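You operate a simulated robot arm through the tools that you are given. There is no shell and no other tool. Be economical: measure what you need, move in short steps, check, and stop when the job is done.

The job below is to be done with a simulated robot arm. You get a single attempt, and the scene is never put back.

TASK
Lower the cradle to CART and move the RYE sack from the trolley on to it.
Fine: hoist knob at CART; hoist brake on again before you load.

It is judged by the outcome, as a careful person would: the job done as asked, and still so three seconds after it is handed in. It fails if anything else is knocked over, pushed out of place, dropped, spilled or broken.

THE ROBOT
A 7-joint arm with a two-finger parallel gripper on a trunk, on a base that drives. Base frame: it is fixed to the floor where the robot stands at the start and does not move with it; the origin is under the middle of the robot, x ahead of it, y to its left, z up. Readings come in mm, degrees, newtons and seconds.
With the tool pointing down near the work surface it reaches from about 100 to 620 mm from the robot's upright axis, wherever it stands. Its first joint turns from -115.0 to 115.0 degrees. Places, roughly: black hoist knob [800, 0, 1200]; floor of the hoist cradle [1000, -600, 700]; hoist brake lever [700, -100, 1100]; hoist cradle [1100, -600, 800]; small sack [750, -1250, 500]; trolley [800, -1300, 500]; trolley brake lever [500, -1400, 700]. Payload 3.91 kg.
The tool frame sits at the grasp point between the pads (the TCP): z along the fingers, y along the line on which they close. The tips reach 30 mm beyond it. Largest opening 110 mm; finger width 20, thickness 10; the body of the gripper, 48 by 112 mm, starts 55 mm behind the TCP.
Orientation is told as [roll, pitch, yaw] about the base's x, y, z axes, in that order, counted from this pose: with the fingers straight down and closing along the base's y, the tool's x points along the base's -x, its y along +y and its z along -z.

THE INTERFACE
- The arm moves only by the tool jog_arm. Its argument "plan" is a list that holds one entry, the list of rows, each a list of 7 numbers: the shift along the tool's x, y, z in m, then the turn, a rotation vector about the tool's x, y, z in degrees, then the opening, from 0 (shut) to 1 (fully open). In form: [[[dx, dy, dz, wx, wy, wz, hand], ...]]. A call has 1 to 8 rows; each row shifts and turns the commanded pose from where the row before left it, along the tool's axes as they then stand. Each row takes 0.2 s and may step no farther than 50 mm and 8.6 degrees from the row before; otherwise, or with a gripper value out of range, the whole call is refused. Where a pose cannot be reached the arm comes as near as it can. A force on the tool above 90 N (or 10 N above the force at the start of the call, whichever is more), or a blocked arm, ends the call early, and 0.2 s more pass. Each finger travels about 153 mm/s and halts on what it meets, pressing with about 40 N; the grip force reading is that of the motor and also rises with nothing between the fingers. The clock runs only during rows and for 0.2 s after the last one: add rows that do not move to give the fingers time. It gives the time, the measured TCP pose, the force on the tool (base axes), the opening and the grip force at its end, in the units of the frame above (readings bear some noise), with the torque about the TCP (base axes, N m) and any sound that the robot's microphone picked up.
- Cameras (640 x 400 px; columns grow to the right, rows downward): "scene" is now at [223, 166.5, 1499]; the picture's right is [-0.43, -0.90, 0.00], its down [-0.44, 0.21, -0.87] and it looks along [0.79, -0.37, -0.49] (base axes); focal length 292 px, centre (320, 200). "wrist" rides on the gripper at [72, 17, -103] in the tool frame; the picture's right is [-0.23, 0.97, 0.00], its down [-0.76, -0.18, -0.62] and it looks along [-0.61, -0.14, 0.78] (tool axes); focal length 222 px, centre (320, 200). There is no depth. A picture from a camera that has moved, and an enlarged one, comes with that camera's place and axes in the base frame and with its lens.
- grab_frame(camera): a new picture of that camera. It takes no simulated time.
- move_column(by): slides the trunk up (or, below 0, down) by that many mm; the arm and the scene camera ride with it, the base frame stays. It gives what a move gives, with no picture.
- steer(legs): drives the robot by 1 to 6 legs, each [ahead, left, turn to the left] in mm, mm and degrees, along the robot's own axes; the way and the turn of a leg run together, so that a leg with both is an arc; at most 1500 mm and 180 degrees a leg. The arm and the cameras ride along, it lands a little off, and it stops where it bumps. It gives what a move gives.
- turn_head(pan, tilt): turns the head with the scene camera to pan (to the left, within 80 degrees either way) and tilt (down, from -29 to 69), counted from straight ahead of the robot. It gives what a move gives.
- inspect(camera, box): a new picture of the part [left, top, right, bottom] of that camera's present view, enlarged. It takes no simulated time.
- job_done(): hands the job in; it is judged then, once.

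Work in short steps. Places have to be worked out from the pictures, the camera data and where the tool is seen: move nearer, look again, correct. Check each grasp and each placing, and mend what went wrong. You have 120 turns and 98 pictures in all, those below and enlarged ones among them. Open the gripper and draw the arm clear of the work before you hand the job in, unless the task says otherwise; then end with one line.

The tools are called by a JSON object that holds its "fn" and its "kwargs". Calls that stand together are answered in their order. jog_arm: Moves the arm, as the interface text tells. Its arguments: {"type":"object","properties":{"plan":{"type":"array","items":{"type":"array","items":{"type":"array","items":{"type":"number"}}}}},"required":["plan"]} The other tools are called the same way: move_column (by) slides the trunk up or down; steer (legs) drives the base; turn_head (pan, tilt) turns the head that bears the scene camera; grab_frame (camera) takes a picture; inspect (camera, box) takes an enlarged picture of a part of a camera's view; job_done () hands the job in.

At the start:

```text
time: 0.0
eef_pos: [628.3, -222.7, 1366.6]
tool_rot: [-0.1, 0.0, 0.0]
force: [0.6, -1.1, -0.5]
torque: [-0.02, 0.01, -0.03]
gripper_width: 110.1
grasp_force: 0.0
trunk travel left (down, up): [-825.0, 165.0]
robot x, y, heading: [3.9, -1.1, -0.1]
head pan, tilt: [-25.2, 29.3]
```

scene: 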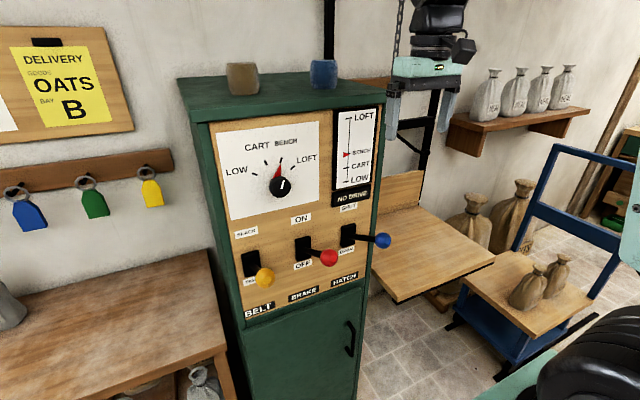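
wrist: 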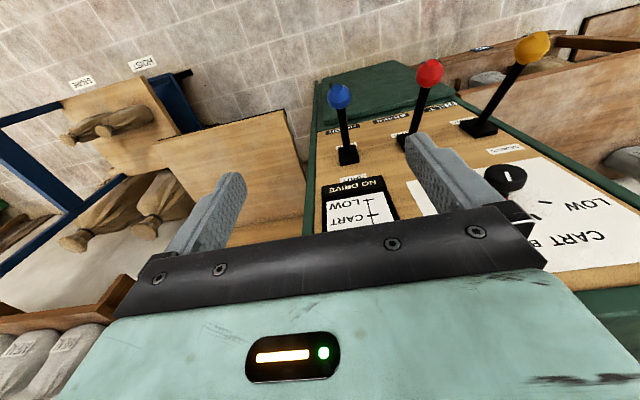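

I start by looking closely at the control panel and the trolley area.

{"fn": "inspect", "kwargs": {"camera": "scene", "box": [200, 90, 400, 310]}}

{"fn": "inspect", "kwargs": {"camera": "scene", "box": [380, 60, 640, 320]}}

{"fn": "inspect", "kwargs": {"camera": "wrist", "box": [0, 30, 320, 230]}}

```text
1.82 times, centred on (300, 200) of scene
camera zoom: at [223.0, 166.5, 1499.0], right [-0.43, -0.9, 0.0], down [-0.44, 0.21, -0.87], along [0.79, -0.37, -0.49], focal length 530 px, centre (356, 200)
```

zoom: 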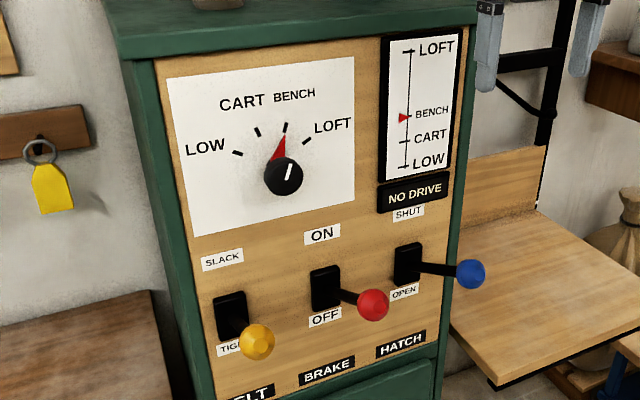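

```text
1.54 times, centred on (510, 190) of scene
camera zoom: at [223.0, 166.5, 1499.0], right [-0.43, -0.9, 0.0], down [-0.44, 0.21, -0.87], along [0.79, -0.37, -0.49], focal length 449 px, centre (28, 215)
```

zoom: 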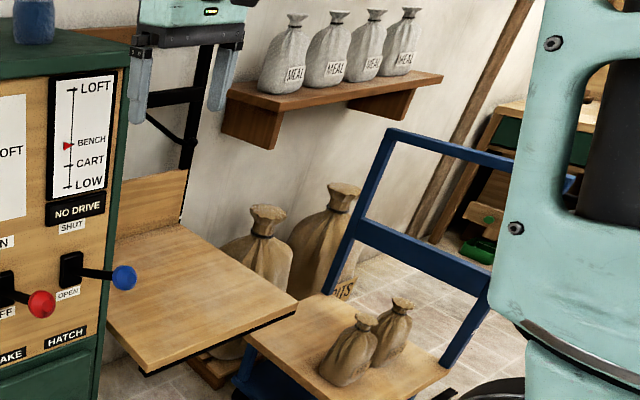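

```text
2.00 times, centred on (160, 130) of wrist
camera zoom: at [555.6, -206.6, 1469.8], right [0.23, 0.97, 0.0], down [0.76, -0.18, 0.62], along [0.61, -0.14, -0.78], focal length 444 px, centre (640, 340)
```

zoom: 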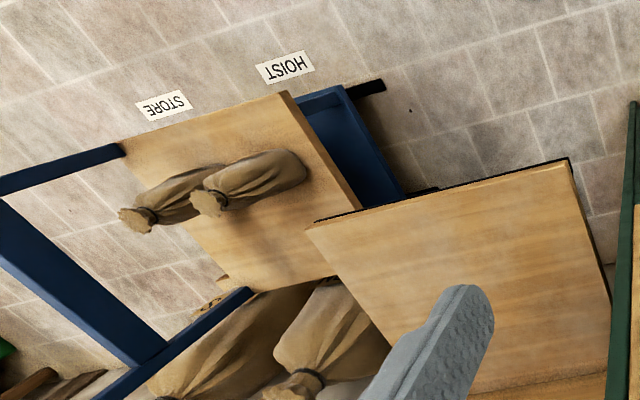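

The knob stands near BENCH and the display says NO DRIVE, but I can't tell the lever states from this angle. I'll draw the arm back so I can lower the camera and see the panel straight on.

{"fn": "jog_arm", "kwargs": {"plan": [[[0.05, 0, 0, 0, 0, 0, 1], [0.05, 0, 0, 0, 0, 0, 1], [0.05, 0, 0, 0, 0, 0, 1], [0.05, 0, 0, 0, 0, 0, 1]]]}}

{"fn": "turn_head", "kwargs": {"pan": -8, "tilt": 15}}

{"fn": "move_column", "kwargs": {"by": -250}}

{"fn": "grab_frame", "kwargs": {"camera": "scene"}}

```text
time: 1.0
eef_pos: [457.0, -222.8, 1365.9]
tool_rot: [0.1, 0.0, 0.1]
force: [-0.6, -0.9, 0.4]
torque: [-0.02, -0.02, 0.02]
gripper_width: 110.1
grasp_force: 0.0
out of reach, approached as far as the arm can: row 4
trunk travel left (down, up): [-825.0, 165.0]
robot x, y, heading: [0.2, 1.1, -0.2]
head pan, tilt: [-25.2, 29.3]
```

```text
time: 1.8
eef_pos: [457.4, -222.2, 1365.9]
tool_rot: [-0.1, 0.0, 0.0]
force: [-0.3, 0.0, -0.1]
torque: [0.01, 0.02, 0.0]
gripper_width: 110.2
grasp_force: 0.1
trunk travel left (down, up): [-825.0, 165.0]
robot x, y, heading: [2.7, 1.0, 0.0]
head pan, tilt: [-8.0, 15.0]
```

```text
time: 4.4
eef_pos: [457.7, -222.9, 1116.1]
tool_rot: [0.0, -0.1, -0.1]
force: [0.0, 0.8, 0.4]
torque: [0.06, -0.04, 0.01]
gripper_width: 110.0
grasp_force: 0.1
trunk travel left (down, up): [-575.0, 415.0]
robot x, y, heading: [2.6, 2.4, 0.0]
head pan, tilt: [-8.0, 15.0]
```

```text
92 pictures are left
camera scene: at [233.3, 192.2, 1272.1], right [-0.14, -0.99, 0.0], down [-0.26, 0.04, -0.97], along [0.96, -0.13, -0.26], focal length 292 px, centre (320, 200)
```

scene: 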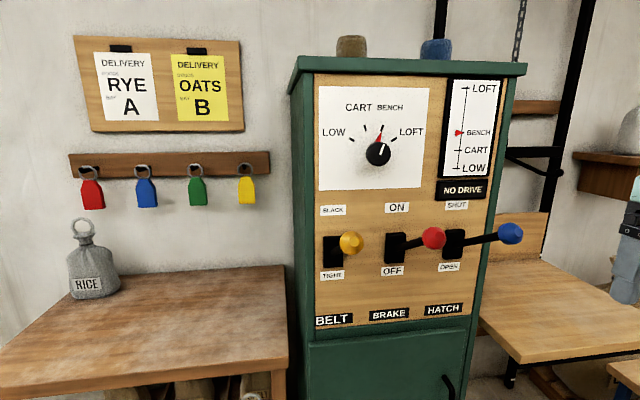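

The delivery cards might matter for telling the sacks apart. I'll zoom in on the panel and on the notes.

{"fn": "inspect", "kwargs": {"camera": "scene", "box": [300, 180, 540, 330]}}

{"fn": "inspect", "kwargs": {"camera": "scene", "box": [310, 70, 510, 200]}}

{"fn": "inspect", "kwargs": {"camera": "scene", "box": [60, 30, 260, 155]}}

```text
2.67 times, centred on (420, 255) of scene
camera zoom: at [233.3, 192.2, 1272.1], right [-0.14, -0.99, 0.0], down [-0.26, 0.04, -0.97], along [0.96, -0.13, -0.26], focal length 778 px, centre (53, 53)
```

zoom: 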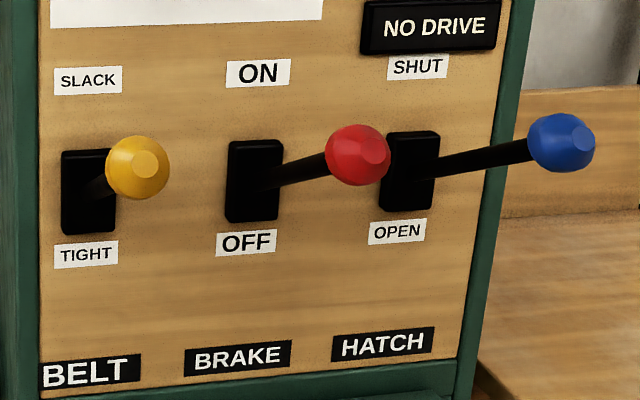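

```text
3.08 times, centred on (410, 135) of scene
camera zoom: at [233.3, 192.2, 1272.1], right [-0.14, -0.99, 0.0], down [-0.26, 0.04, -0.97], along [0.96, -0.13, -0.26], focal length 897 px, centre (43, 400)
```

zoom: 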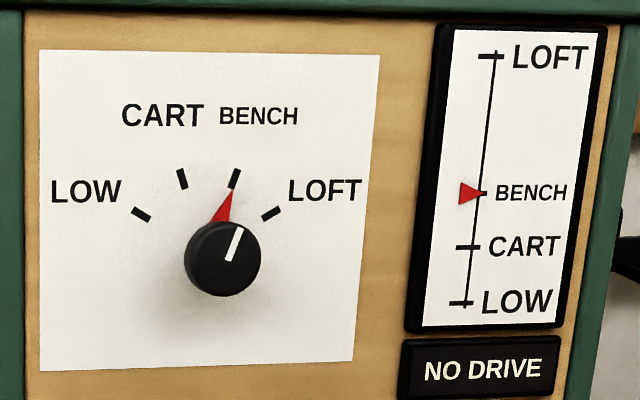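

```text
3.20 times, centred on (160, 92) of scene
camera zoom: at [233.3, 192.2, 1272.1], right [-0.14, -0.99, 0.0], down [-0.26, 0.04, -0.97], along [0.96, -0.13, -0.26], focal length 933 px, centre (832, 544)
```

zoom: 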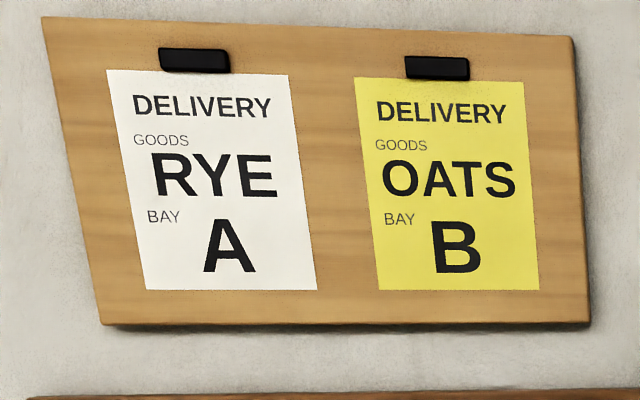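

Triangulating from the two views puts the lever balls about 80 mm above their pivots. So BELT is SLACK, which explains NO DRIVE, the BRAKE is ON and the HATCH is SHUT. Before operating anything I check the cradle path and the sacks.

{"fn": "turn_head", "kwargs": {"pan": -55, "tilt": 30}}

{"fn": "grab_frame", "kwargs": {"camera": "scene"}}

```text
time: 5.5
eef_pos: [457.2, -223.7, 1116.2]
tool_rot: [0.0, -0.1, -0.1]
force: [-0.2, 0.1, -0.8]
torque: [0.01, 0.05, 0.0]
gripper_width: 110.1
grasp_force: 0.0
trunk travel left (down, up): [-575.0, 415.0]
robot x, y, heading: [-2.6, -1.2, -0.1]
head pan, tilt: [-55.0, 30.0]
```

```text
88 pictures are left
camera scene: at [192.8, 131.1, 1247.9], right [-0.82, -0.57, 0.0], down [-0.29, 0.41, -0.87], along [0.5, -0.71, -0.5], focal length 292 px, centre (320, 200)
```

scene: 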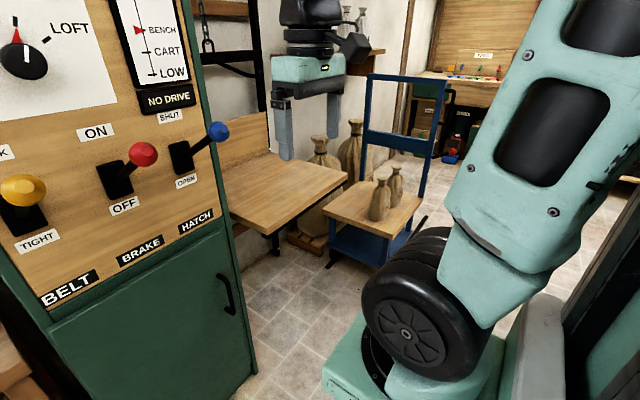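

The view confirms all the levers point up. Next I zoom on the trolley and the underside of the cradle.

{"fn": "inspect", "kwargs": {"camera": "scene", "box": [220, 60, 460, 290]}}

```text
1.74 times, centred on (340, 175) of scene
camera zoom: at [192.8, 131.1, 1247.9], right [-0.82, -0.57, 0.0], down [-0.29, 0.41, -0.87], along [0.5, -0.71, -0.5], focal length 507 px, centre (285, 244)
```

zoom: 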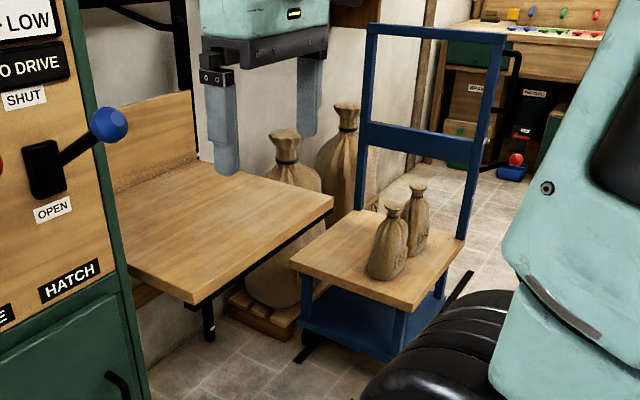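

Cradle and trolley seem to almost meet near y≈-900, so I need a view along that gap before lowering. I'll drive sideways and look, which also lets me read the sack labels.

{"fn": "steer", "kwargs": {"legs": [[0, -900, 0]]}}

{"fn": "turn_head", "kwargs": {"pan": 0, "tilt": 35}}

{"fn": "grab_frame", "kwargs": {"camera": "scene"}}

{"fn": "grab_frame", "kwargs": {"camera": "wrist"}}

```text
time: 10.3
eef_pos: [458.2, -1123.5, 1115.4]
tool_rot: [0.1, 0.0, 0.0]
force: [0.1, 0.2, -0.1]
torque: [0.02, -0.02, 0.0]
gripper_width: 110.0
grasp_force: 0.0
trunk travel left (down, up): [-575.0, 415.0]
robot x, y, heading: [-1.6, -902.4, 0.0]
head pan, tilt: [-55.0, 30.0]
```

```text
time: 11.5
eef_pos: [457.8, -1124.1, 1116.2]
tool_rot: [-0.1, 0.1, 0.1]
force: [1.3, -0.4, -0.3]
torque: [-0.02, 0.0, 0.01]
gripper_width: 109.8
grasp_force: 0.1
trunk travel left (down, up): [-575.0, 415.0]
robot x, y, heading: [1.4, -902.6, 0.0]
head pan, tilt: [0.0, 35.0]
```

```text
86 pictures are left
camera scene: at [228.9, -695.3, 1240.1], right [0.0, -1.0, 0.0], down [-0.57, 0.0, -0.82], along [0.82, 0.0, -0.57], focal length 292 px, centre (320, 200)
```

scene: 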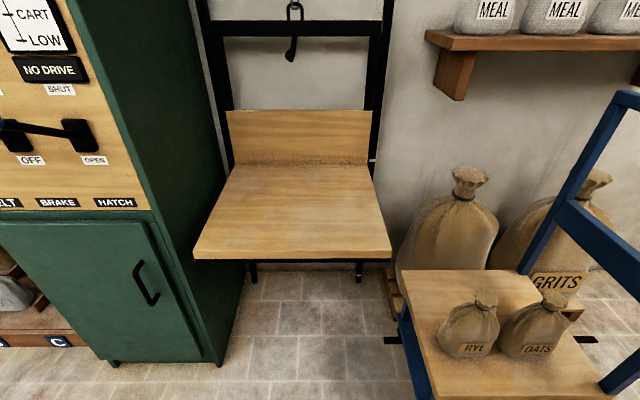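

```text
85 pictures are left
camera wrist: at [385.6, -1107.1, 1220.0], right [0.23, 0.97, 0.0], down [0.76, -0.18, 0.62], along [0.61, -0.14, -0.78], focal length 222 px, centre (320, 200)
```

wrist: 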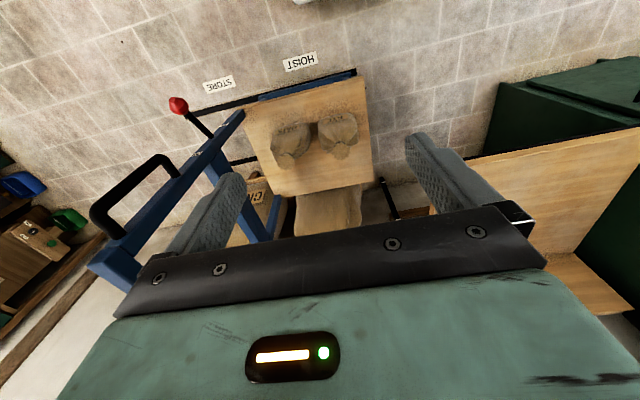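

RYE is the left sack (nearer the cradle) and OATS the right one. The trolley edge lies about 60 mm clear of the cradle, so lowering is safe. In this open space I turn the gripper to point forward, moving ahead as it turns.

{"fn": "jog_arm", "kwargs": {"plan": [[[-0.018, 0, 0, 0, -8.182, 0, 1], [-0.0178, 0, 0.0026, 0, -8.182, 0, 1], [-0.0173, 0, 0.0051, 0, -8.182, 0, 1], [-0.0164, 0, 0.0075, 0, -8.182, 0, 1], [-0.0151, 0, 0.0097, 0, -8.182, 0, 1], [-0.0136, 0, 0.0118, 0, -8.182, 0, 1], [-0.0118, 0, 0.0136, 0, -8.182, 0, 1], [-0.0097, 0, 0.0151, 0, -8.182, 0, 1]]]}}

{"fn": "jog_arm", "kwargs": {"plan": [[[0, 0, 0, 0, -8.182, 0, 1], [0, 0, 0, 0, -8.182, 0, 1], [0, 0, 0, 0, -8.182, 0, 1], [0, 0, 0, 0, 0, 0, 1]]]}}

```text
time: 13.3
eef_pos: [617.2, -1130.4, 1095.7]
tool_rot: [-0.4, -65.2, 0.6]
force: [0.4, -1.6, 0.9]
torque: [0.02, 0.03, 0.08]
gripper_width: 110.1
grasp_force: 0.1
out of reach, approached as far as the arm can: row 1, 2, 3
trunk travel left (down, up): [-575.0, 415.0]
robot x, y, heading: [-0.2, -898.5, 0.0]
head pan, tilt: [0.0, 35.0]
```

```text
time: 14.3
eef_pos: [647.4, -1148.0, 1115.3]
tool_rot: [-142.3, -90.0, 142.2]
force: [0.3, 1.2, -0.4]
torque: [-0.01, -0.01, 0.0]
gripper_width: 110.2
grasp_force: 0.0
out of reach, approached as far as the arm can: row 1, 2, 3
trunk travel left (down, up): [-575.0, 415.0]
robot x, y, heading: [4.9, -903.7, 0.2]
head pan, tilt: [0.0, 35.0]
```

The gripper now points forward at x≈647. I test how far it can draw back along its axis.

{"fn": "jog_arm", "kwargs": {"plan": [[[0, 0, -0.04, 0, 0, 0, 1], [0, 0, -0.04, 0, 0, 0, 1], [0, 0, 0, 0, 0, 0, 1]]]}}

```text
time: 15.1
eef_pos: [608.4, -1179.5, 1143.5]
tool_rot: [12.1, -89.9, -12.2]
force: [0.0, -0.7, -0.3]
torque: [0.03, -0.02, -0.01]
gripper_width: 110.1
grasp_force: 0.1
out of reach, approached as far as the arm can: row 1, 2
trunk travel left (down, up): [-575.0, 415.0]
robot x, y, heading: [2.6, -896.9, 0.2]
head pan, tilt: [0.0, 35.0]
```

The arm has an inner reach limit here, so at the panel I need to stand about 200 mm further back. I check the floor behind the starting place first.

{"fn": "turn_head", "kwargs": {"pan": 80, "tilt": 35}}

{"fn": "grab_frame", "kwargs": {"camera": "scene"}}

```text
time: 16.6
eef_pos: [608.1, -1179.4, 1145.5]
tool_rot: [4.4, -89.9, -4.4]
force: [0.1, -1.1, 0.1]
torque: [0.0, 0.01, -0.02]
gripper_width: 110.1
grasp_force: 0.1
trunk travel left (down, up): [-575.0, 415.0]
robot x, y, heading: [0.3, -897.4, -0.2]
head pan, tilt: [80.0, 35.0]
```

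```text
84 pictures are left
camera scene: at [156.2, -608.5, 1240.1], right [0.98, -0.17, 0.0], down [-0.1, -0.56, -0.82], along [0.14, 0.81, -0.57], focal length 292 px, centre (320, 200)
```

scene: 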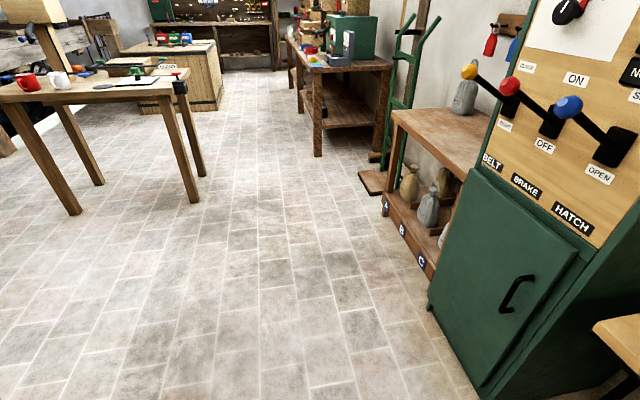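

There is ample free space behind. I reverse 250 mm and drive left to y≈200, so all the controls come within comfortable reach.

{"fn": "steer", "kwargs": {"legs": [[-250, 0, 0], [0, 1100, 0]]}}

{"fn": "turn_head", "kwargs": {"pan": -20, "tilt": 15}}

{"fn": "jog_arm", "kwargs": {"plan": [[[0, 0, 0.05, 0, 0, 0, 1], [0, 0, 0.05, 0, 0, 0, 1], [0, 0, 0.03, 0, 0, 0, 1], [0, 0, 0, 0, 0, 0, 1]]]}}

{"fn": "grab_frame", "kwargs": {"camera": "scene"}}

{"fn": "grab_frame", "kwargs": {"camera": "wrist"}}

```text
time: 23.7
eef_pos: [358.6, -86.0, 1144.9]
tool_rot: [4.2, -90.0, -4.0]
force: [0.7, 0.1, 0.6]
torque: [-0.01, 0.01, 0.01]
gripper_width: 110.2
grasp_force: 0.1
trunk travel left (down, up): [-575.0, 415.0]
robot x, y, heading: [-248.7, 193.4, -0.2]
head pan, tilt: [80.0, 35.0]
```

```text
time: 25.4
eef_pos: [356.7, -85.4, 1144.0]
tool_rot: [6.0, -89.8, -5.8]
force: [-0.4, 0.2, 0.1]
torque: [0.02, -0.03, -0.01]
gripper_width: 110.3
grasp_force: 0.1
trunk travel left (down, up): [-575.0, 415.0]
robot x, y, heading: [-251.1, 193.2, 0.2]
head pan, tilt: [-20.0, 15.0]
```

```text
time: 26.4
eef_pos: [488.9, -84.0, 1144.0]
tool_rot: [19.1, -89.9, -19.0]
force: [1.1, 0.2, 0.5]
torque: [0.0, 0.02, -0.01]
gripper_width: 110.2
grasp_force: 0.1
trunk travel left (down, up): [-575.0, 415.0]
robot x, y, heading: [-251.6, 192.6, -0.0]
head pan, tilt: [-20.0, 15.0]
```

```text
83 pictures are left
camera scene: at [-22.2, 365.9, 1272.1], right [-0.34, -0.94, 0.0], down [-0.24, 0.09, -0.97], along [0.91, -0.33, -0.26], focal length 292 px, centre (320, 200)
```

scene: 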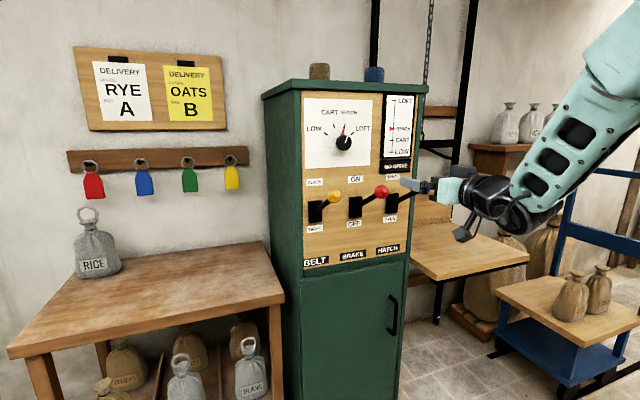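

```text
82 pictures are left
camera wrist: at [385.0, -68.2, 1072.1], right [0.0, 0.97, 0.23], down [-0.62, -0.18, 0.76], along [0.78, -0.14, 0.61], focal length 222 px, centre (320, 200)
```

wrist: 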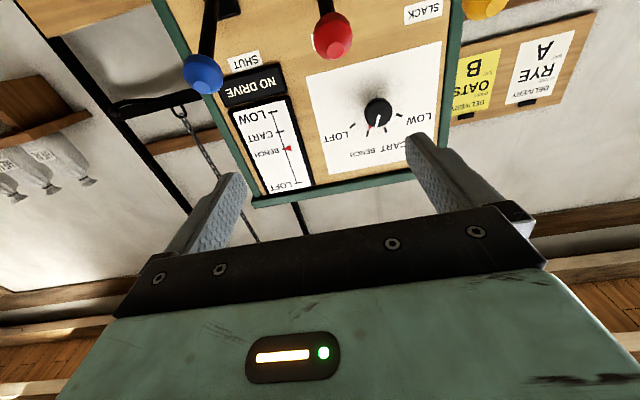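

The wrist view confirms the balls at about z=1086, with red at y≈-56, so yellow is at y≈85. I line up with the yellow ball, still well short of it.

{"fn": "jog_arm", "kwargs": {"plan": [[[0.0145, 0.0423, 0.01, 0, 0, 0, 1], [0.0145, 0.0423, 0.01, 0, 0, 0, 1], [0.0145, 0.0423, 0.01, 0, 0, 0, 1], [0.0145, 0.0423, 0.01, 0, 0, 0, 1], [0, 0, 0, 0, 0, 0, 1]]]}}

{"fn": "grab_frame", "kwargs": {"camera": "wrist"}}

{"fn": "inspect", "kwargs": {"camera": "scene", "box": [260, 80, 480, 260]}}

```text
time: 27.6
eef_pos: [523.8, 62.1, 1091.7]
tool_rot: [15.4, -89.7, -15.1]
force: [0.3, 0.1, -0.6]
torque: [0.0, -0.04, -0.08]
gripper_width: 110.1
grasp_force: 0.1
out of reach, approached as far as the arm can: row 4
trunk travel left (down, up): [-575.0, 415.0]
robot x, y, heading: [-248.5, 190.6, 0.1]
head pan, tilt: [-20.0, 15.0]
```

```text
81 pictures are left
camera wrist: at [419.6, 79.4, 1020.1], right [0.0, 0.97, 0.23], down [-0.62, -0.18, 0.76], along [0.79, -0.14, 0.6], focal length 222 px, centre (320, 200)
```

wrist: 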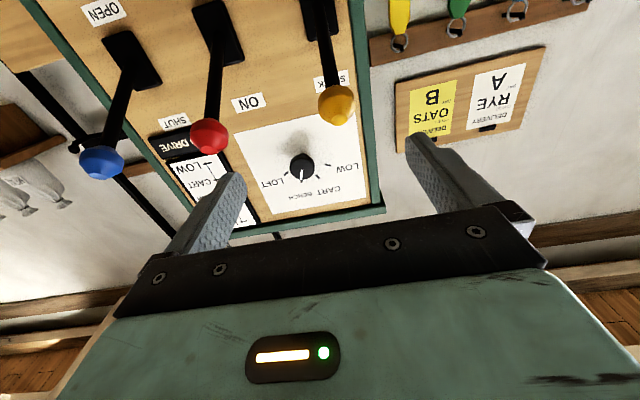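

```text
2.22 times, centred on (370, 170) of scene
camera zoom: at [-20.4, 366.2, 1271.4], right [-0.34, -0.94, 0.0], down [-0.24, 0.09, -0.97], along [0.91, -0.33, -0.26], focal length 648 px, centre (209, 267)
```

zoom: 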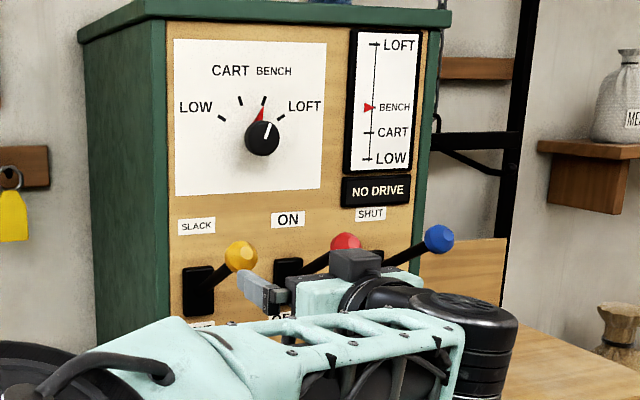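

The yellow ball is at about (660, 82, 1087). The arm was at its inner limit, so I shift the base 20 mm left and advance straight to the ball.

{"fn": "steer", "kwargs": {"legs": [[0, 22, 0]]}}

{"fn": "jog_arm", "kwargs": {"plan": [[[0.0, 0, 0.04, 0, 0, 0, 1], [0.0, 0, 0.04, 0, 0, 0, 1], [0.0, 0, 0.03, 0, 0, 0, 1], [0, 0, 0, 0, 0, 0, 1]]]}}

{"fn": "grab_frame", "kwargs": {"camera": "wrist"}}

```text
time: 28.4
eef_pos: [521.8, 85.9, 1092.9]
tool_rot: [-2.0, -89.8, 2.2]
force: [-0.4, 0.1, -0.4]
torque: [0.04, -0.02, 0.01]
gripper_width: 110.0
grasp_force: 0.1
trunk travel left (down, up): [-575.0, 415.0]
robot x, y, heading: [-248.9, 218.6, 0.2]
head pan, tilt: [-20.0, 15.0]
```

```text
time: 29.4
eef_pos: [533.4, 85.9, 1093.2]
tool_rot: [-0.9, -89.8, 1.2]
force: [0.6, 0.0, 0.8]
torque: [0.01, 0.0, 0.04]
gripper_width: 110.1
grasp_force: 0.1
out of reach, approached as far as the arm can: row 1, 2, 3
trunk travel left (down, up): [-575.0, 415.0]
robot x, y, heading: [-248.8, 213.8, -0.2]
head pan, tilt: [-20.0, 15.0]
```

```text
79 pictures are left
camera wrist: at [428.1, 101.1, 1022.0], right [0.0, 0.97, 0.23], down [-0.62, -0.18, 0.77], along [0.79, -0.14, 0.6], focal length 222 px, centre (320, 200)
```

wrist: 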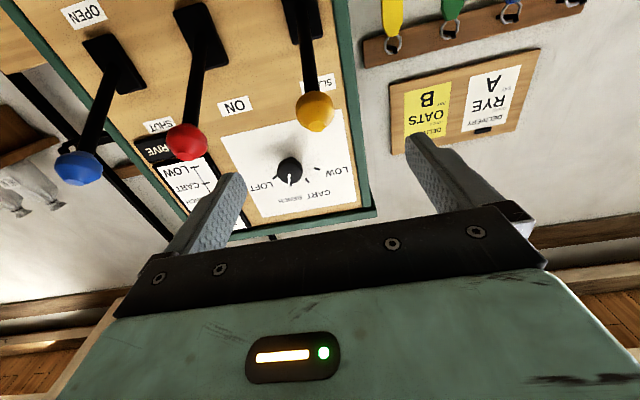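

The arm is at its outer reach here. I draw it back 90 mm and drive the base 160 mm forward to put the ball mid-range.

{"fn": "jog_arm", "kwargs": {"plan": [[[0.0, 0, -0.04, 0, 0, 0, 1], [0.006, -0.004, -0.05, 0, 0, 0, 1], [0, 0, 0, 0, 0, 0, 1]]]}}

{"fn": "steer", "kwargs": {"legs": [[150, 0, 0]]}}

{"fn": "grab_frame", "kwargs": {"camera": "wrist"}}

```text
refused: row 2 steps farther than a row can; nothing moved
```

```text
time: 30.8
eef_pos: [681.2, 86.8, 1093.8]
tool_rot: [-1.0, -89.7, 1.3]
force: [0.7, -0.4, -0.5]
torque: [-0.02, 0.01, 0.0]
gripper_width: 110.3
grasp_force: 0.0
trunk travel left (down, up): [-575.0, 415.0]
robot x, y, heading: [-102.1, 210.6, 0.1]
head pan, tilt: [-20.0, 15.0]
```

```text
78 pictures are left
camera wrist: at [578.3, 102.0, 1022.0], right [0.0, 0.97, 0.23], down [-0.62, -0.18, 0.77], along [0.79, -0.14, 0.6], focal length 222 px, centre (320, 200)
```

wrist: 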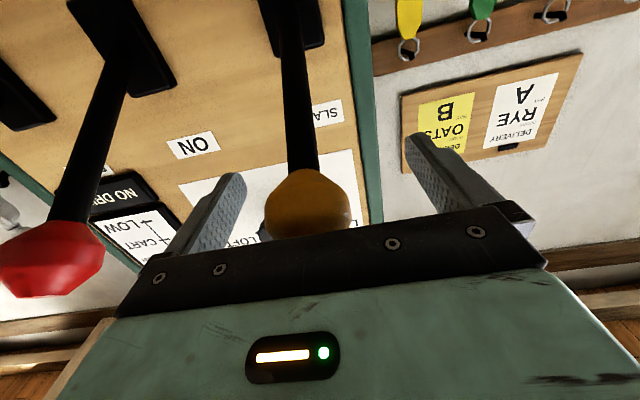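

The retreat was refused, so the drive went ahead without it. The ball luckily sits between the open fingers untouched, at about (662, 81, 1087). I centre on it and close.

{"fn": "jog_arm", "kwargs": {"plan": [[[0.005, -0.004, -0.02, 0, 0, 0, 1], [0, 0, 0, 0, 0, 0, 1]]]}}

```text
time: 31.4
eef_pos: [662.0, 82.8, 1088.2]
tool_rot: [0.1, -89.6, 0.2]
force: [-0.5, 0.6, -0.3]
torque: [0.01, -0.04, -0.01]
gripper_width: 109.8
grasp_force: 0.0
trunk travel left (down, up): [-575.0, 415.0]
robot x, y, heading: [-98.8, 214.9, 0.4]
head pan, tilt: [-20.0, 15.0]
```

The TCP is at the ball, so I close the fingers on it.

{"fn": "jog_arm", "kwargs": {"plan": [[[0, 0, 0, 0, 0, 0, 0.3], [0, 0, 0, 0, 0, 0, 0.2], [0, 0, 0, 0, 0, 0, 0.2]]]}}

```text
time: 32.2
eef_pos: [662.9, 83.8, 1086.6]
tool_rot: [-1.1, -89.7, 1.6]
force: [-1.5, 2.8, 0.0]
torque: [0.01, -0.08, 0.01]
gripper_width: 37.7
grasp_force: 45.1
trunk travel left (down, up): [-575.0, 415.0]
robot x, y, heading: [-97.8, 219.3, 0.2]
head pan, tilt: [-20.0, 15.0]
```

Grip holds at 37.7 mm. I follow the lever's arc downwards (pivot about (790, 1009), radius about 150), the first half first.

{"fn": "jog_arm", "kwargs": {"plan": [[[0.0187, 0, -0.0095, 0, 0, 0, 0.2], [0.0197, 0, -0.007, 0, 0, 0, 0.2], [0.0205, 0, -0.004, 0, 0, 0, 0.2], [0.021, 0, -0.001, 0, 0, 0, 0.2]]]}}

```text
time: 33.2
eef_pos: [663.0, 82.5, 1089.7]
tool_rot: [-2.8, -89.6, 3.0]
force: [-0.9, 5.8, -1.0]
torque: [0.04, -0.01, 0.0]
gripper_width: 37.3
grasp_force: 44.8
out of reach, approached as far as the arm can: row 1, 2, 3, 4
trunk travel left (down, up): [-575.0, 415.0]
robot x, y, heading: [-99.9, 216.6, 0.1]
head pan, tilt: [-20.0, 15.0]
```

The arm cannot go lower at this trunk height. I release the ball, back off, lower the trunk and raise the arm relative to it.

{"fn": "jog_arm", "kwargs": {"plan": [[[0, 0, 0, 0, 0, 0, 1], [0, 0, 0, 0, 0, 0, 1], [0, 0, -0.045, 0, 0, 0, 1], [0, 0, -0.04, 0, 0, 0, 1], [0, 0, 0, 0, 0, 0, 1]]]}}

{"fn": "move_column", "kwargs": {"by": -200}}

{"fn": "jog_arm", "kwargs": {"plan": [[[-0.04, 0, 0, 0, 0, 0, 1], [-0.04, 0, 0, 0, 0, 0, 1], [-0.04, 0, 0, 0, 0, 0, 1], [-0.04, 0, 0, 0, 0, 0, 1], [-0.03, 0, 0, 0, 0, 0, 1], [0, 0, 0, 0, 0, 0, 1]]]}}

{"fn": "grab_frame", "kwargs": {"camera": "wrist"}}

```text
time: 34.4
eef_pos: [589.3, 80.5, 1094.4]
tool_rot: [-2.7, -89.6, 3.1]
force: [-0.5, 0.1, 1.2]
torque: [-0.01, -0.03, 0.0]
gripper_width: 110.1
grasp_force: 0.0
out of reach, approached as far as the arm can: row 4
trunk travel left (down, up): [-575.0, 415.0]
robot x, y, heading: [-102.2, 213.7, 0.3]
head pan, tilt: [-20.0, 15.0]
```

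```text
time: 36.6
eef_pos: [590.7, 80.8, 895.6]
tool_rot: [-1.2, -89.6, 1.6]
force: [-0.6, -0.3, -0.7]
torque: [0.02, 0.0, 0.0]
gripper_width: 109.8
grasp_force: 0.0
trunk travel left (down, up): [-375.0, 615.0]
robot x, y, heading: [-96.2, 212.3, 0.5]
head pan, tilt: [-20.0, 15.0]
```

```text
time: 38.0
eef_pos: [591.2, 81.5, 1085.5]
tool_rot: [2.1, -89.6, -1.7]
force: [0.0, 0.1, 0.0]
torque: [0.04, 0.03, 0.01]
gripper_width: 110.0
grasp_force: 0.0
trunk travel left (down, up): [-375.0, 615.0]
robot x, y, heading: [-100.5, 214.4, 0.4]
head pan, tilt: [-20.0, 15.0]
```

```text
77 pictures are left
camera wrist: at [487.3, 96.4, 1013.9], right [0.0, 0.97, 0.23], down [-0.62, -0.18, 0.77], along [0.79, -0.14, 0.6], focal length 222 px, centre (320, 200)
```

wrist: 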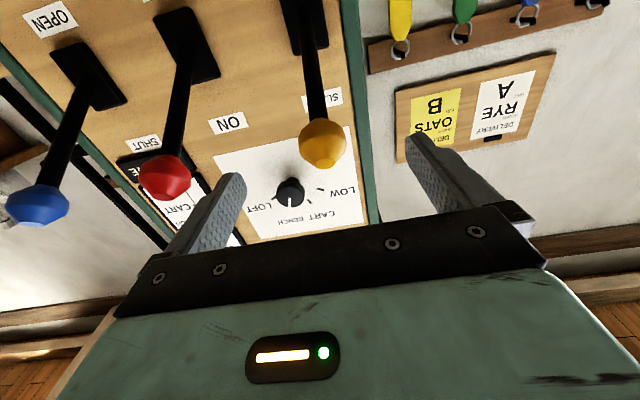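

The ball is still up at the same place, and I now have vertical range. I advance 71 mm and grip.

{"fn": "jog_arm", "kwargs": {"plan": [[[0, 0, 0.036, 0, 0, 0, 1], [0, 0, 0.035, 0, 0, 0, 1], [0, 0, 0, 0, 0, 0, 1], [0, 0, 0, 0, 0, 0, 0.3], [0, 0, 0, 0, 0, 0, 0.2], [0, 0, 0, 0, 0, 0, 0.2]]]}}

```text
time: 39.4
eef_pos: [663.7, 82.7, 1083.5]
tool_rot: [-4.7, -89.6, 5.2]
force: [1.3, 5.0, 0.2]
torque: [0.1, -0.23, 0.08]
gripper_width: 37.6
grasp_force: 45.5
trunk travel left (down, up): [-375.0, 615.0]
robot x, y, heading: [-100.0, 212.1, 0.3]
head pan, tilt: [-20.0, 15.0]
```

The ball is gripped. Now the first half of the arc.

{"fn": "jog_arm", "kwargs": {"plan": [[[0.0187, 0, -0.0095, 0, 0, 0, 0.2], [0.0197, 0, -0.007, 0, 0, 0, 0.2], [0.0205, 0, -0.004, 0, 0, 0, 0.2], [0.021, 0, -0.001, 0, 0, 0, 0.2]]]}}

```text
time: 40.4
eef_pos: [637.9, 82.4, 1004.2]
tool_rot: [-6.8, -89.7, 7.1]
force: [-2.0, 12.7, 7.6]
torque: [0.01, -1.02, -0.32]
gripper_width: 37.5
grasp_force: 45.5
trunk travel left (down, up): [-375.0, 615.0]
robot x, y, heading: [-100.1, 216.1, -0.0]
head pan, tilt: [-20.0, 15.0]
```

The lever follows with low force. I continue with the second half.

{"fn": "jog_arm", "kwargs": {"plan": [[[0.0205, 0, 0.002, 0, 0, 0, 0.2], [0.0205, 0, 0.0045, 0, 0, 0, 0.2], [0.0195, 0, 0.0075, 0, 0, 0, 0.2], [0.0135, 0, 0.0075, 0, 0, 0, 0.2]]]}}

{"fn": "inspect", "kwargs": {"camera": "scene", "box": [240, 40, 480, 240]}}

```text
time: 41.4
eef_pos: [661.9, 82.4, 929.7]
tool_rot: [-7.7, -89.4, 8.2]
force: [-19.9, 23.4, -4.1]
torque: [-0.15, -0.85, -0.26]
gripper_width: 37.6
grasp_force: 45.1
trunk travel left (down, up): [-375.0, 615.0]
robot x, y, heading: [-101.4, 216.7, 0.3]
head pan, tilt: [-20.0, 15.0]
```

```text
2.00 times, centred on (360, 140) of scene
camera zoom: at [127.1, 389.4, 1072.0], right [-0.34, -0.94, 0.0], down [-0.24, 0.09, -0.97], along [0.91, -0.33, -0.26], focal length 583 px, centre (240, 320)
```

zoom: 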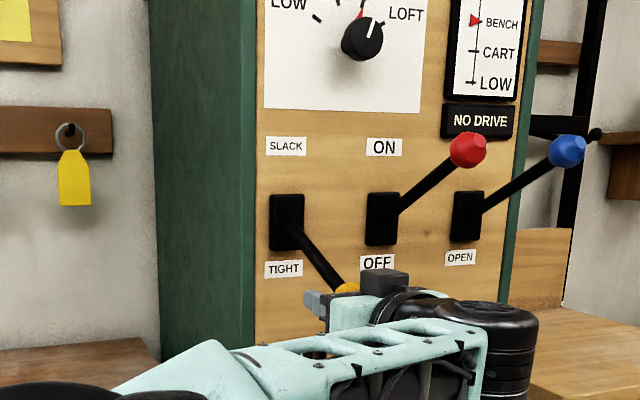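

The belt lever is down at TIGHT. I release, back off and look at the panel.

{"fn": "jog_arm", "kwargs": {"plan": [[[0, 0, 0, 0, 0, 0, 1], [0, 0, 0, 0, 0, 0, 1], [0, 0, -0.04, 0, 0, 0, 1], [0, 0, -0.04, 0, 0, 0, 1], [0, 0, 0, 0, 0, 0, 1]]]}}

{"fn": "inspect", "kwargs": {"camera": "scene", "box": [240, 20, 480, 240]}}

```text
time: 42.6
eef_pos: [581.7, 81.8, 929.5]
tool_rot: [-1.7, -89.6, 2.1]
force: [0.0, 0.0, 0.7]
torque: [-0.03, 0.03, -0.02]
gripper_width: 109.9
grasp_force: 0.0
trunk travel left (down, up): [-375.0, 615.0]
robot x, y, heading: [-99.2, 215.8, 0.1]
head pan, tilt: [-20.0, 15.0]
```

```text
1.82 times, centred on (360, 130) of scene
camera zoom: at [127.8, 388.5, 1072.1], right [-0.34, -0.94, 0.0], down [-0.24, 0.09, -0.97], along [0.91, -0.33, -0.26], focal length 530 px, centre (247, 327)
```

zoom: 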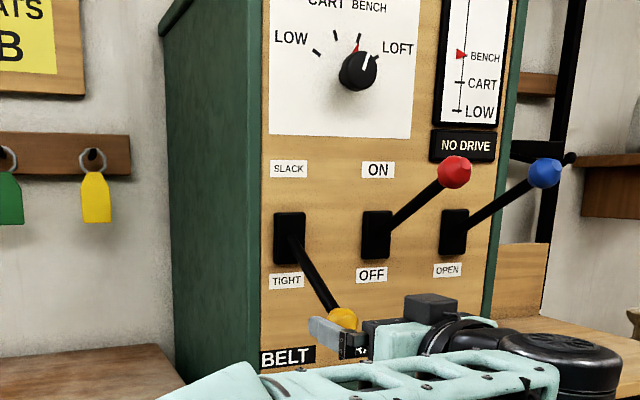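

The belt stays TIGHT. Next comes the brake: I raise the arm back to ball height and shift the base 138 mm right so the red ball has the same relative pose.

{"fn": "jog_arm", "kwargs": {"plan": [[[-0.04, 0, -0.01, 0, 0, 0, 1], [-0.04, 0, -0.01, 0, 0, 0, 1], [-0.04, 0, 0, 0, 0, 0, 1], [-0.036, 0, 0, 0, 0, 0, 1], [0, 0, 0, 0, 0, 0, 1]]]}}

{"fn": "steer", "kwargs": {"legs": [[0, -138, 0]]}}

{"fn": "grab_frame", "kwargs": {"camera": "wrist"}}

```text
time: 43.8
eef_pos: [562.8, 80.5, 1086.8]
tool_rot: [0.0, -89.6, 0.5]
force: [0.7, -0.6, 0.1]
torque: [0.01, -0.02, 0.05]
gripper_width: 109.8
grasp_force: 0.0
trunk travel left (down, up): [-375.0, 615.0]
robot x, y, heading: [-101.0, 213.5, 0.4]
head pan, tilt: [-20.0, 15.0]
```

```text
time: 45.1
eef_pos: [564.2, -57.5, 1086.6]
tool_rot: [-1.3, -89.6, 1.6]
force: [0.2, 0.6, -0.8]
torque: [-0.04, -0.03, -0.02]
gripper_width: 109.8
grasp_force: 0.1
trunk travel left (down, up): [-375.0, 615.0]
robot x, y, heading: [-98.2, 78.3, -0.1]
head pan, tilt: [-20.0, 15.0]
```

```text
74 pictures are left
camera wrist: at [459.4, -41.1, 1014.6], right [0.0, 0.97, 0.23], down [-0.62, -0.18, 0.77], along [0.79, -0.14, 0.6], focal length 222 px, centre (320, 200)
```

wrist: 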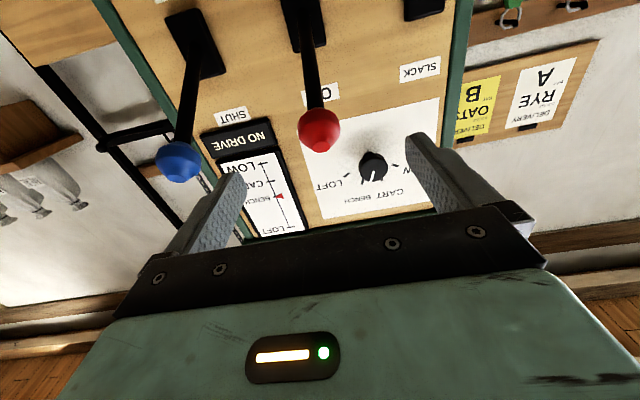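

The red ball is at about (660, -59, 1087), aligned with the TCP. I advance and grip it.

{"fn": "jog_arm", "kwargs": {"plan": [[[0, 0, 0.049, 0, 0, 0, 1], [0, 0, 0.048, 0, 0, 0, 1], [0, 0, 0, 0, 0, 0, 1], [0, 0, 0, 0, 0, 0, 0.3], [0, 0, 0, 0, 0, 0, 0.2], [0, 0, 0, 0, 0, 0, 0.2]]]}}

```text
time: 46.5
eef_pos: [660.7, -57.1, 1084.2]
tool_rot: [7.1, -89.6, -6.9]
force: [4.1, -9.8, -2.1]
torque: [0.05, -0.36, -0.17]
gripper_width: 37.2
grasp_force: 45.1
trunk travel left (down, up): [-375.0, 615.0]
robot x, y, heading: [-99.1, 77.9, 0.2]
head pan, tilt: [-20.0, 15.0]
```

The red ball is gripped. I move the brake lever down the same arc to OFF.

{"fn": "jog_arm", "kwargs": {"plan": [[[0.0187, 0, -0.0095, 0, 0, 0, 0.2], [0.0197, 0, -0.007, 0, 0, 0, 0.2], [0.0205, 0, -0.004, 0, 0, 0, 0.2], [0.021, 0, -0.001, 0, 0, 0, 0.2], [0.0205, 0, 0.002, 0, 0, 0, 0.2], [0.0205, 0, 0.0045, 0, 0, 0, 0.2], [0.0195, 0, 0.0075, 0, 0, 0, 0.2], [0.0135, 0, 0.0075, 0, 0, 0, 0.2]]]}}

{"fn": "grab_frame", "kwargs": {"camera": "scene"}}

```text
time: 48.3
eef_pos: [658.7, -58.1, 930.1]
tool_rot: [3.4, -89.5, -3.1]
force: [-18.9, -11.3, -3.7]
torque: [0.07, -0.8, 0.03]
gripper_width: 37.4
grasp_force: 45.0
trunk travel left (down, up): [-375.0, 615.0]
robot x, y, heading: [-101.0, 77.7, 0.1]
head pan, tilt: [-20.0, 15.0]
```

```text
73 pictures are left
camera scene: at [127.5, 250.9, 1072.2], right [-0.34, -0.94, 0.0], down [-0.24, 0.09, -0.97], along [0.91, -0.33, -0.26], focal length 292 px, centre (320, 200)
```

scene: 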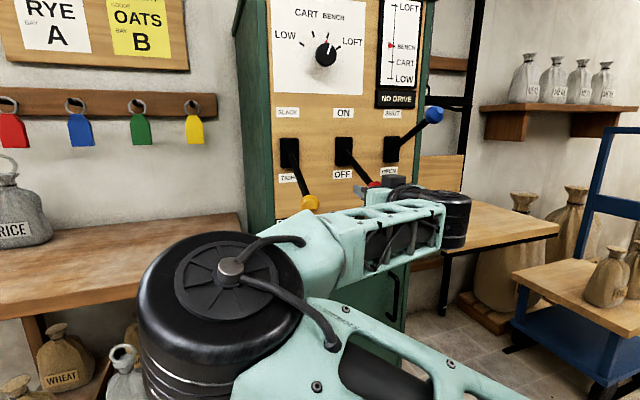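

The brake lever is down. I release it, back off and zoom in on the indicators.

{"fn": "jog_arm", "kwargs": {"plan": [[[0, 0, 0, 0, 0, 0, 1], [0, 0, 0, 0, 0, 0, 1], [0, 0, -0.045, 0, 0, 0, 1], [0, 0, -0.045, 0, 0, 0, 1], [0, 0, 0, 0, 0, 0, 1]]]}}

{"fn": "inspect", "kwargs": {"camera": "scene", "box": [250, 0, 470, 220]}}

```text
time: 49.5
eef_pos: [573.1, -57.8, 933.3]
tool_rot: [-2.8, -89.6, 3.1]
force: [0.2, 0.8, -1.1]
torque: [0.0, 0.04, -0.04]
gripper_width: 110.0
grasp_force: 0.0
out of reach, approached as far as the arm can: row 4
trunk travel left (down, up): [-375.0, 615.0]
robot x, y, heading: [-99.9, 73.1, 0.4]
head pan, tilt: [-20.0, 15.0]
```

```text
1.82 times, centred on (360, 110) of scene
camera zoom: at [128.3, 251.4, 1072.1], right [-0.34, -0.94, 0.0], down [-0.24, 0.09, -0.97], along [0.91, -0.33, -0.26], focal length 530 px, centre (247, 364)
```

zoom: 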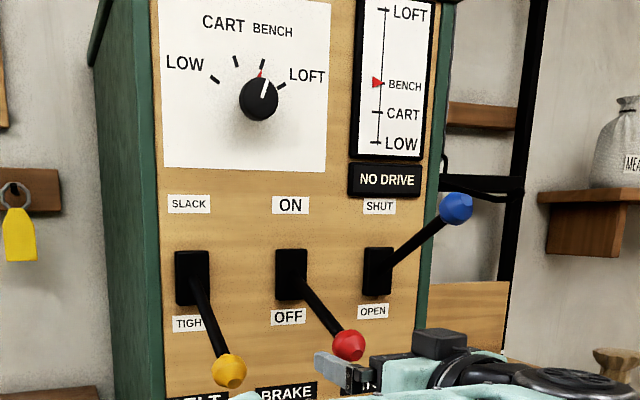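

The belt is TIGHT and the brake OFF, so the knob is next. I raise the trunk, bring the arm up and shift left to face the knob near (769, 6, 1215).

{"fn": "move_column", "kwargs": {"by": 130}}

{"fn": "jog_arm", "kwargs": {"plan": [[[-0.04, 0, 0, 0, 0, 0, 1], [-0.04, 0, 0, 0, 0, 0, 1], [-0.04, 0, 0, 0, 0, 0, 1], [-0.032, 0, 0, 0, 0, 0, 1], [0, 0, 0, 0, 0, 0, 1]]]}}

{"fn": "steer", "kwargs": {"legs": [[80, 62, 0]]}}

{"fn": "grab_frame", "kwargs": {"camera": "wrist"}}

{"fn": "grab_frame", "kwargs": {"camera": "scene"}}

```text
time: 51.0
eef_pos: [572.7, -57.1, 1063.1]
tool_rot: [-1.3, -89.6, 1.6]
force: [-0.3, -0.2, -0.9]
torque: [0.0, -0.06, -0.03]
gripper_width: 110.1
grasp_force: 0.1
trunk travel left (down, up): [-505.0, 485.0]
robot x, y, heading: [-100.2, 76.7, 0.3]
head pan, tilt: [-20.0, 15.0]
```

```text
time: 52.2
eef_pos: [573.7, -56.4, 1216.3]
tool_rot: [-0.8, -89.7, 1.1]
force: [0.6, -0.1, 0.3]
torque: [-0.02, -0.01, 0.0]
gripper_width: 109.8
grasp_force: 0.1
trunk travel left (down, up): [-505.0, 485.0]
robot x, y, heading: [-102.1, 78.9, 0.2]
head pan, tilt: [-20.0, 15.0]
```

```text
time: 53.4
eef_pos: [654.3, 5.5, 1215.2]
tool_rot: [-1.1, -89.6, 1.4]
force: [-0.5, 0.3, 0.5]
torque: [-0.03, 0.03, -0.01]
gripper_width: 110.1
grasp_force: 0.0
trunk travel left (down, up): [-505.0, 485.0]
robot x, y, heading: [-19.0, 139.7, 0.2]
head pan, tilt: [-20.0, 15.0]
```

```text
71 pictures are left
camera wrist: at [549.8, 21.8, 1144.4], right [0.0, 0.97, 0.23], down [-0.62, -0.18, 0.77], along [0.79, -0.14, 0.6], focal length 222 px, centre (320, 200)
```

wrist: 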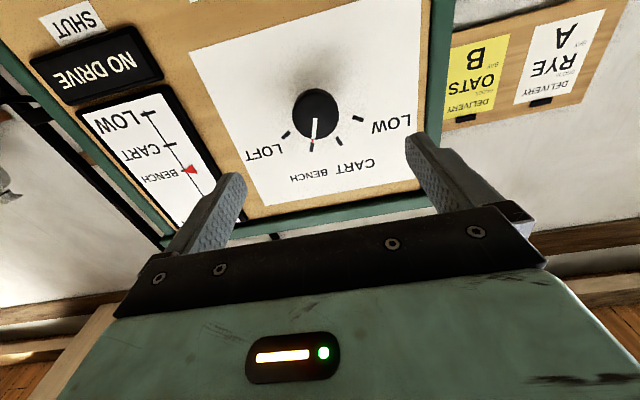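

```text
70 pictures are left
camera scene: at [208.6, 314.1, 1202.1], right [-0.34, -0.94, 0.0], down [-0.24, 0.09, -0.97], along [0.91, -0.33, -0.26], focal length 292 px, centre (320, 200)
```

scene: 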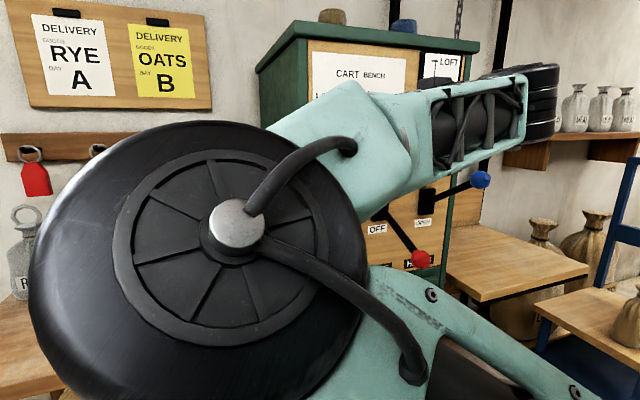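

The knob is at about (769, 4, 1210), right ahead of the TCP. I drive 30 mm closer and advance so the fingertips overlap the knob by about 15 mm.

{"fn": "steer", "kwargs": {"legs": [[30, 0, 0]]}}

{"fn": "jog_arm", "kwargs": {"plan": [[[0.004, -0.001, 0.035, 0, 0, 0, 1], [0, 0, 0.03, 0, 0, 0, 1], [0, 0, 0, 0, 0, 0, 1]]]}}

{"fn": "grab_frame", "kwargs": {"camera": "wrist"}}

```text
time: 54.2
eef_pos: [683.2, 6.6, 1215.5]
tool_rot: [-0.8, -89.7, 1.0]
force: [-1.2, 0.7, 0.1]
torque: [-0.02, -0.01, 0.01]
gripper_width: 110.1
grasp_force: 0.0
trunk travel left (down, up): [-505.0, 485.0]
robot x, y, heading: [7.6, 139.6, 0.0]
head pan, tilt: [-20.0, 15.0]
```

```text
time: 55.0
eef_pos: [747.8, 6.3, 1211.1]
tool_rot: [1.8, -89.7, -1.3]
force: [-0.1, 0.6, 0.4]
torque: [0.0, -0.02, 0.03]
gripper_width: 109.9
grasp_force: 0.1
trunk travel left (down, up): [-505.0, 485.0]
robot x, y, heading: [9.4, 140.8, 0.2]
head pan, tilt: [-20.0, 15.0]
```

```text
69 pictures are left
camera wrist: at [644.5, 21.1, 1139.8], right [0.0, 0.97, 0.23], down [-0.62, -0.18, 0.77], along [0.79, -0.14, 0.6], focal length 222 px, centre (320, 200)
```

wrist: 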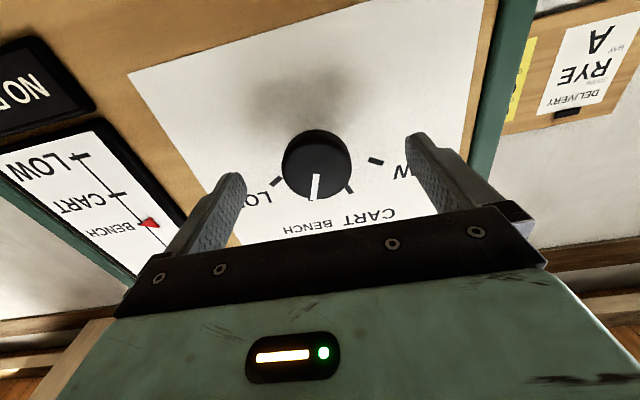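

The knob centre is about (766, 2, 1207). I correct slightly, go 6 mm deeper and close on it.

{"fn": "jog_arm", "kwargs": {"plan": [[[0.003, -0.004, 0.006, 0, 0, 0, 1], [0, 0, 0, 0, 0, 0, 1], [0, 0, 0, 0, 0, 0, 0.35], [0, 0, 0, 0, 0, 0, 0.25], [0, 0, 0, 0, 0, 0, 0.25]]]}}

{"fn": "grab_frame", "kwargs": {"camera": "wrist"}}

```text
time: 56.2
eef_pos: [754.6, 3.6, 1208.0]
tool_rot: [-8.8, -89.6, 9.2]
force: [-1.4, 10.3, -1.2]
torque: [-0.03, -0.04, 0.65]
gripper_width: 45.5
grasp_force: 45.1
trunk travel left (down, up): [-505.0, 485.0]
robot x, y, heading: [8.8, 141.5, 0.3]
head pan, tilt: [-20.0, 15.0]
```

```text
68 pictures are left
camera wrist: at [650.6, 18.3, 1136.9], right [-0.01, 0.97, 0.23], down [-0.62, -0.18, 0.77], along [0.79, -0.13, 0.6], focal length 222 px, centre (320, 200)
```

wrist: 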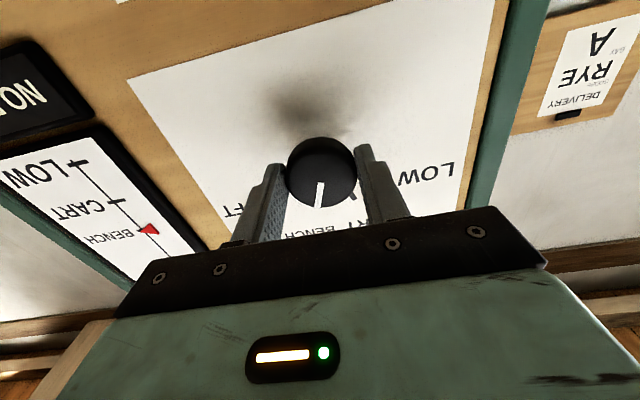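

The knob is held firmly at 45 mm. I turn it 40° counter-clockwise, seen from the robot, towards CART.

{"fn": "jog_arm", "kwargs": {"plan": [[[0, 0, 0, 0, 0, -8, 0.25], [0, 0, 0, 0, 0, -8, 0.25], [0, 0, 0, 0, 0, -8, 0.25], [0, 0, 0, 0, 0, -8, 0.25], [0, 0, 0, 0, 0, -8, 0.25], [0, 0, 0, 0, 0, 0, 0.25]]]}}

{"fn": "grab_frame", "kwargs": {"camera": "wrist"}}

```text
time: 57.6
eef_pos: [754.6, -0.2, 1208.4]
tool_rot: [-89.5, -49.9, 89.9]
force: [8.9, 4.5, 9.4]
torque: [0.01, -0.31, -0.1]
gripper_width: 45.2
grasp_force: 44.5
trunk travel left (down, up): [-505.0, 485.0]
robot x, y, heading: [9.4, 135.3, 0.1]
head pan, tilt: [-20.0, 15.0]
```

```text
67 pictures are left
camera wrist: at [651.1, -33.7, 1143.6], right [-0.01, 0.89, -0.45], down [-0.62, 0.35, 0.7], along [0.78, 0.29, 0.55], focal length 222 px, centre (320, 200)
```

wrist: 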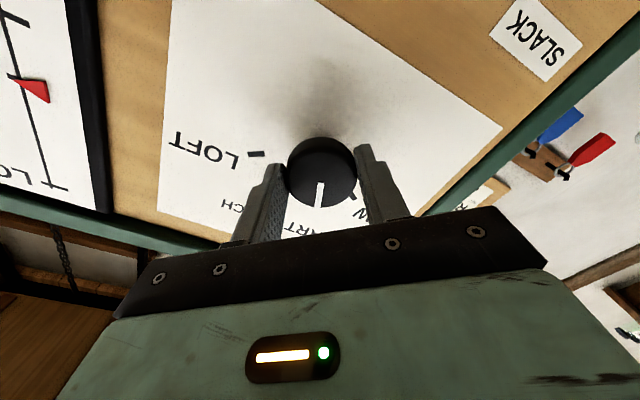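

The knob turned with the gripper and now points toward CART. I release and back off to read the panel.

{"fn": "jog_arm", "kwargs": {"plan": [[[0, 0, 0, 0, 0, 0, 1], [0, 0, 0, 0, 0, 0, 1], [0, 0, 0, 0, 0, 0, 1], [0, 0, -0.04, 0, 0, 0, 1], [0, 0, -0.04, 0, 0, 0, 1], [0, 0, 0, 0, 0, 0, 1]]]}}

{"fn": "grab_frame", "kwargs": {"camera": "wrist"}}

```text
time: 59.0
eef_pos: [674.3, 0.3, 1208.6]
tool_rot: [-89.4, -50.1, 89.8]
force: [-0.8, 0.0, 0.0]
torque: [-0.01, 0.01, -0.02]
gripper_width: 110.0
grasp_force: 0.1
trunk travel left (down, up): [-505.0, 485.0]
robot x, y, heading: [10.5, 142.6, 0.2]
head pan, tilt: [-20.0, 15.0]
```

```text
66 pictures are left
camera wrist: at [570.7, -34.4, 1143.6], right [-0.01, 0.89, -0.45], down [-0.62, 0.35, 0.7], along [0.78, 0.29, 0.55], focal length 222 px, centre (320, 200)
```

wrist: 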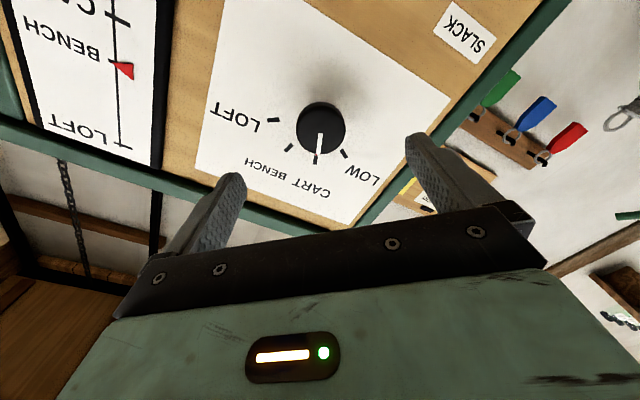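

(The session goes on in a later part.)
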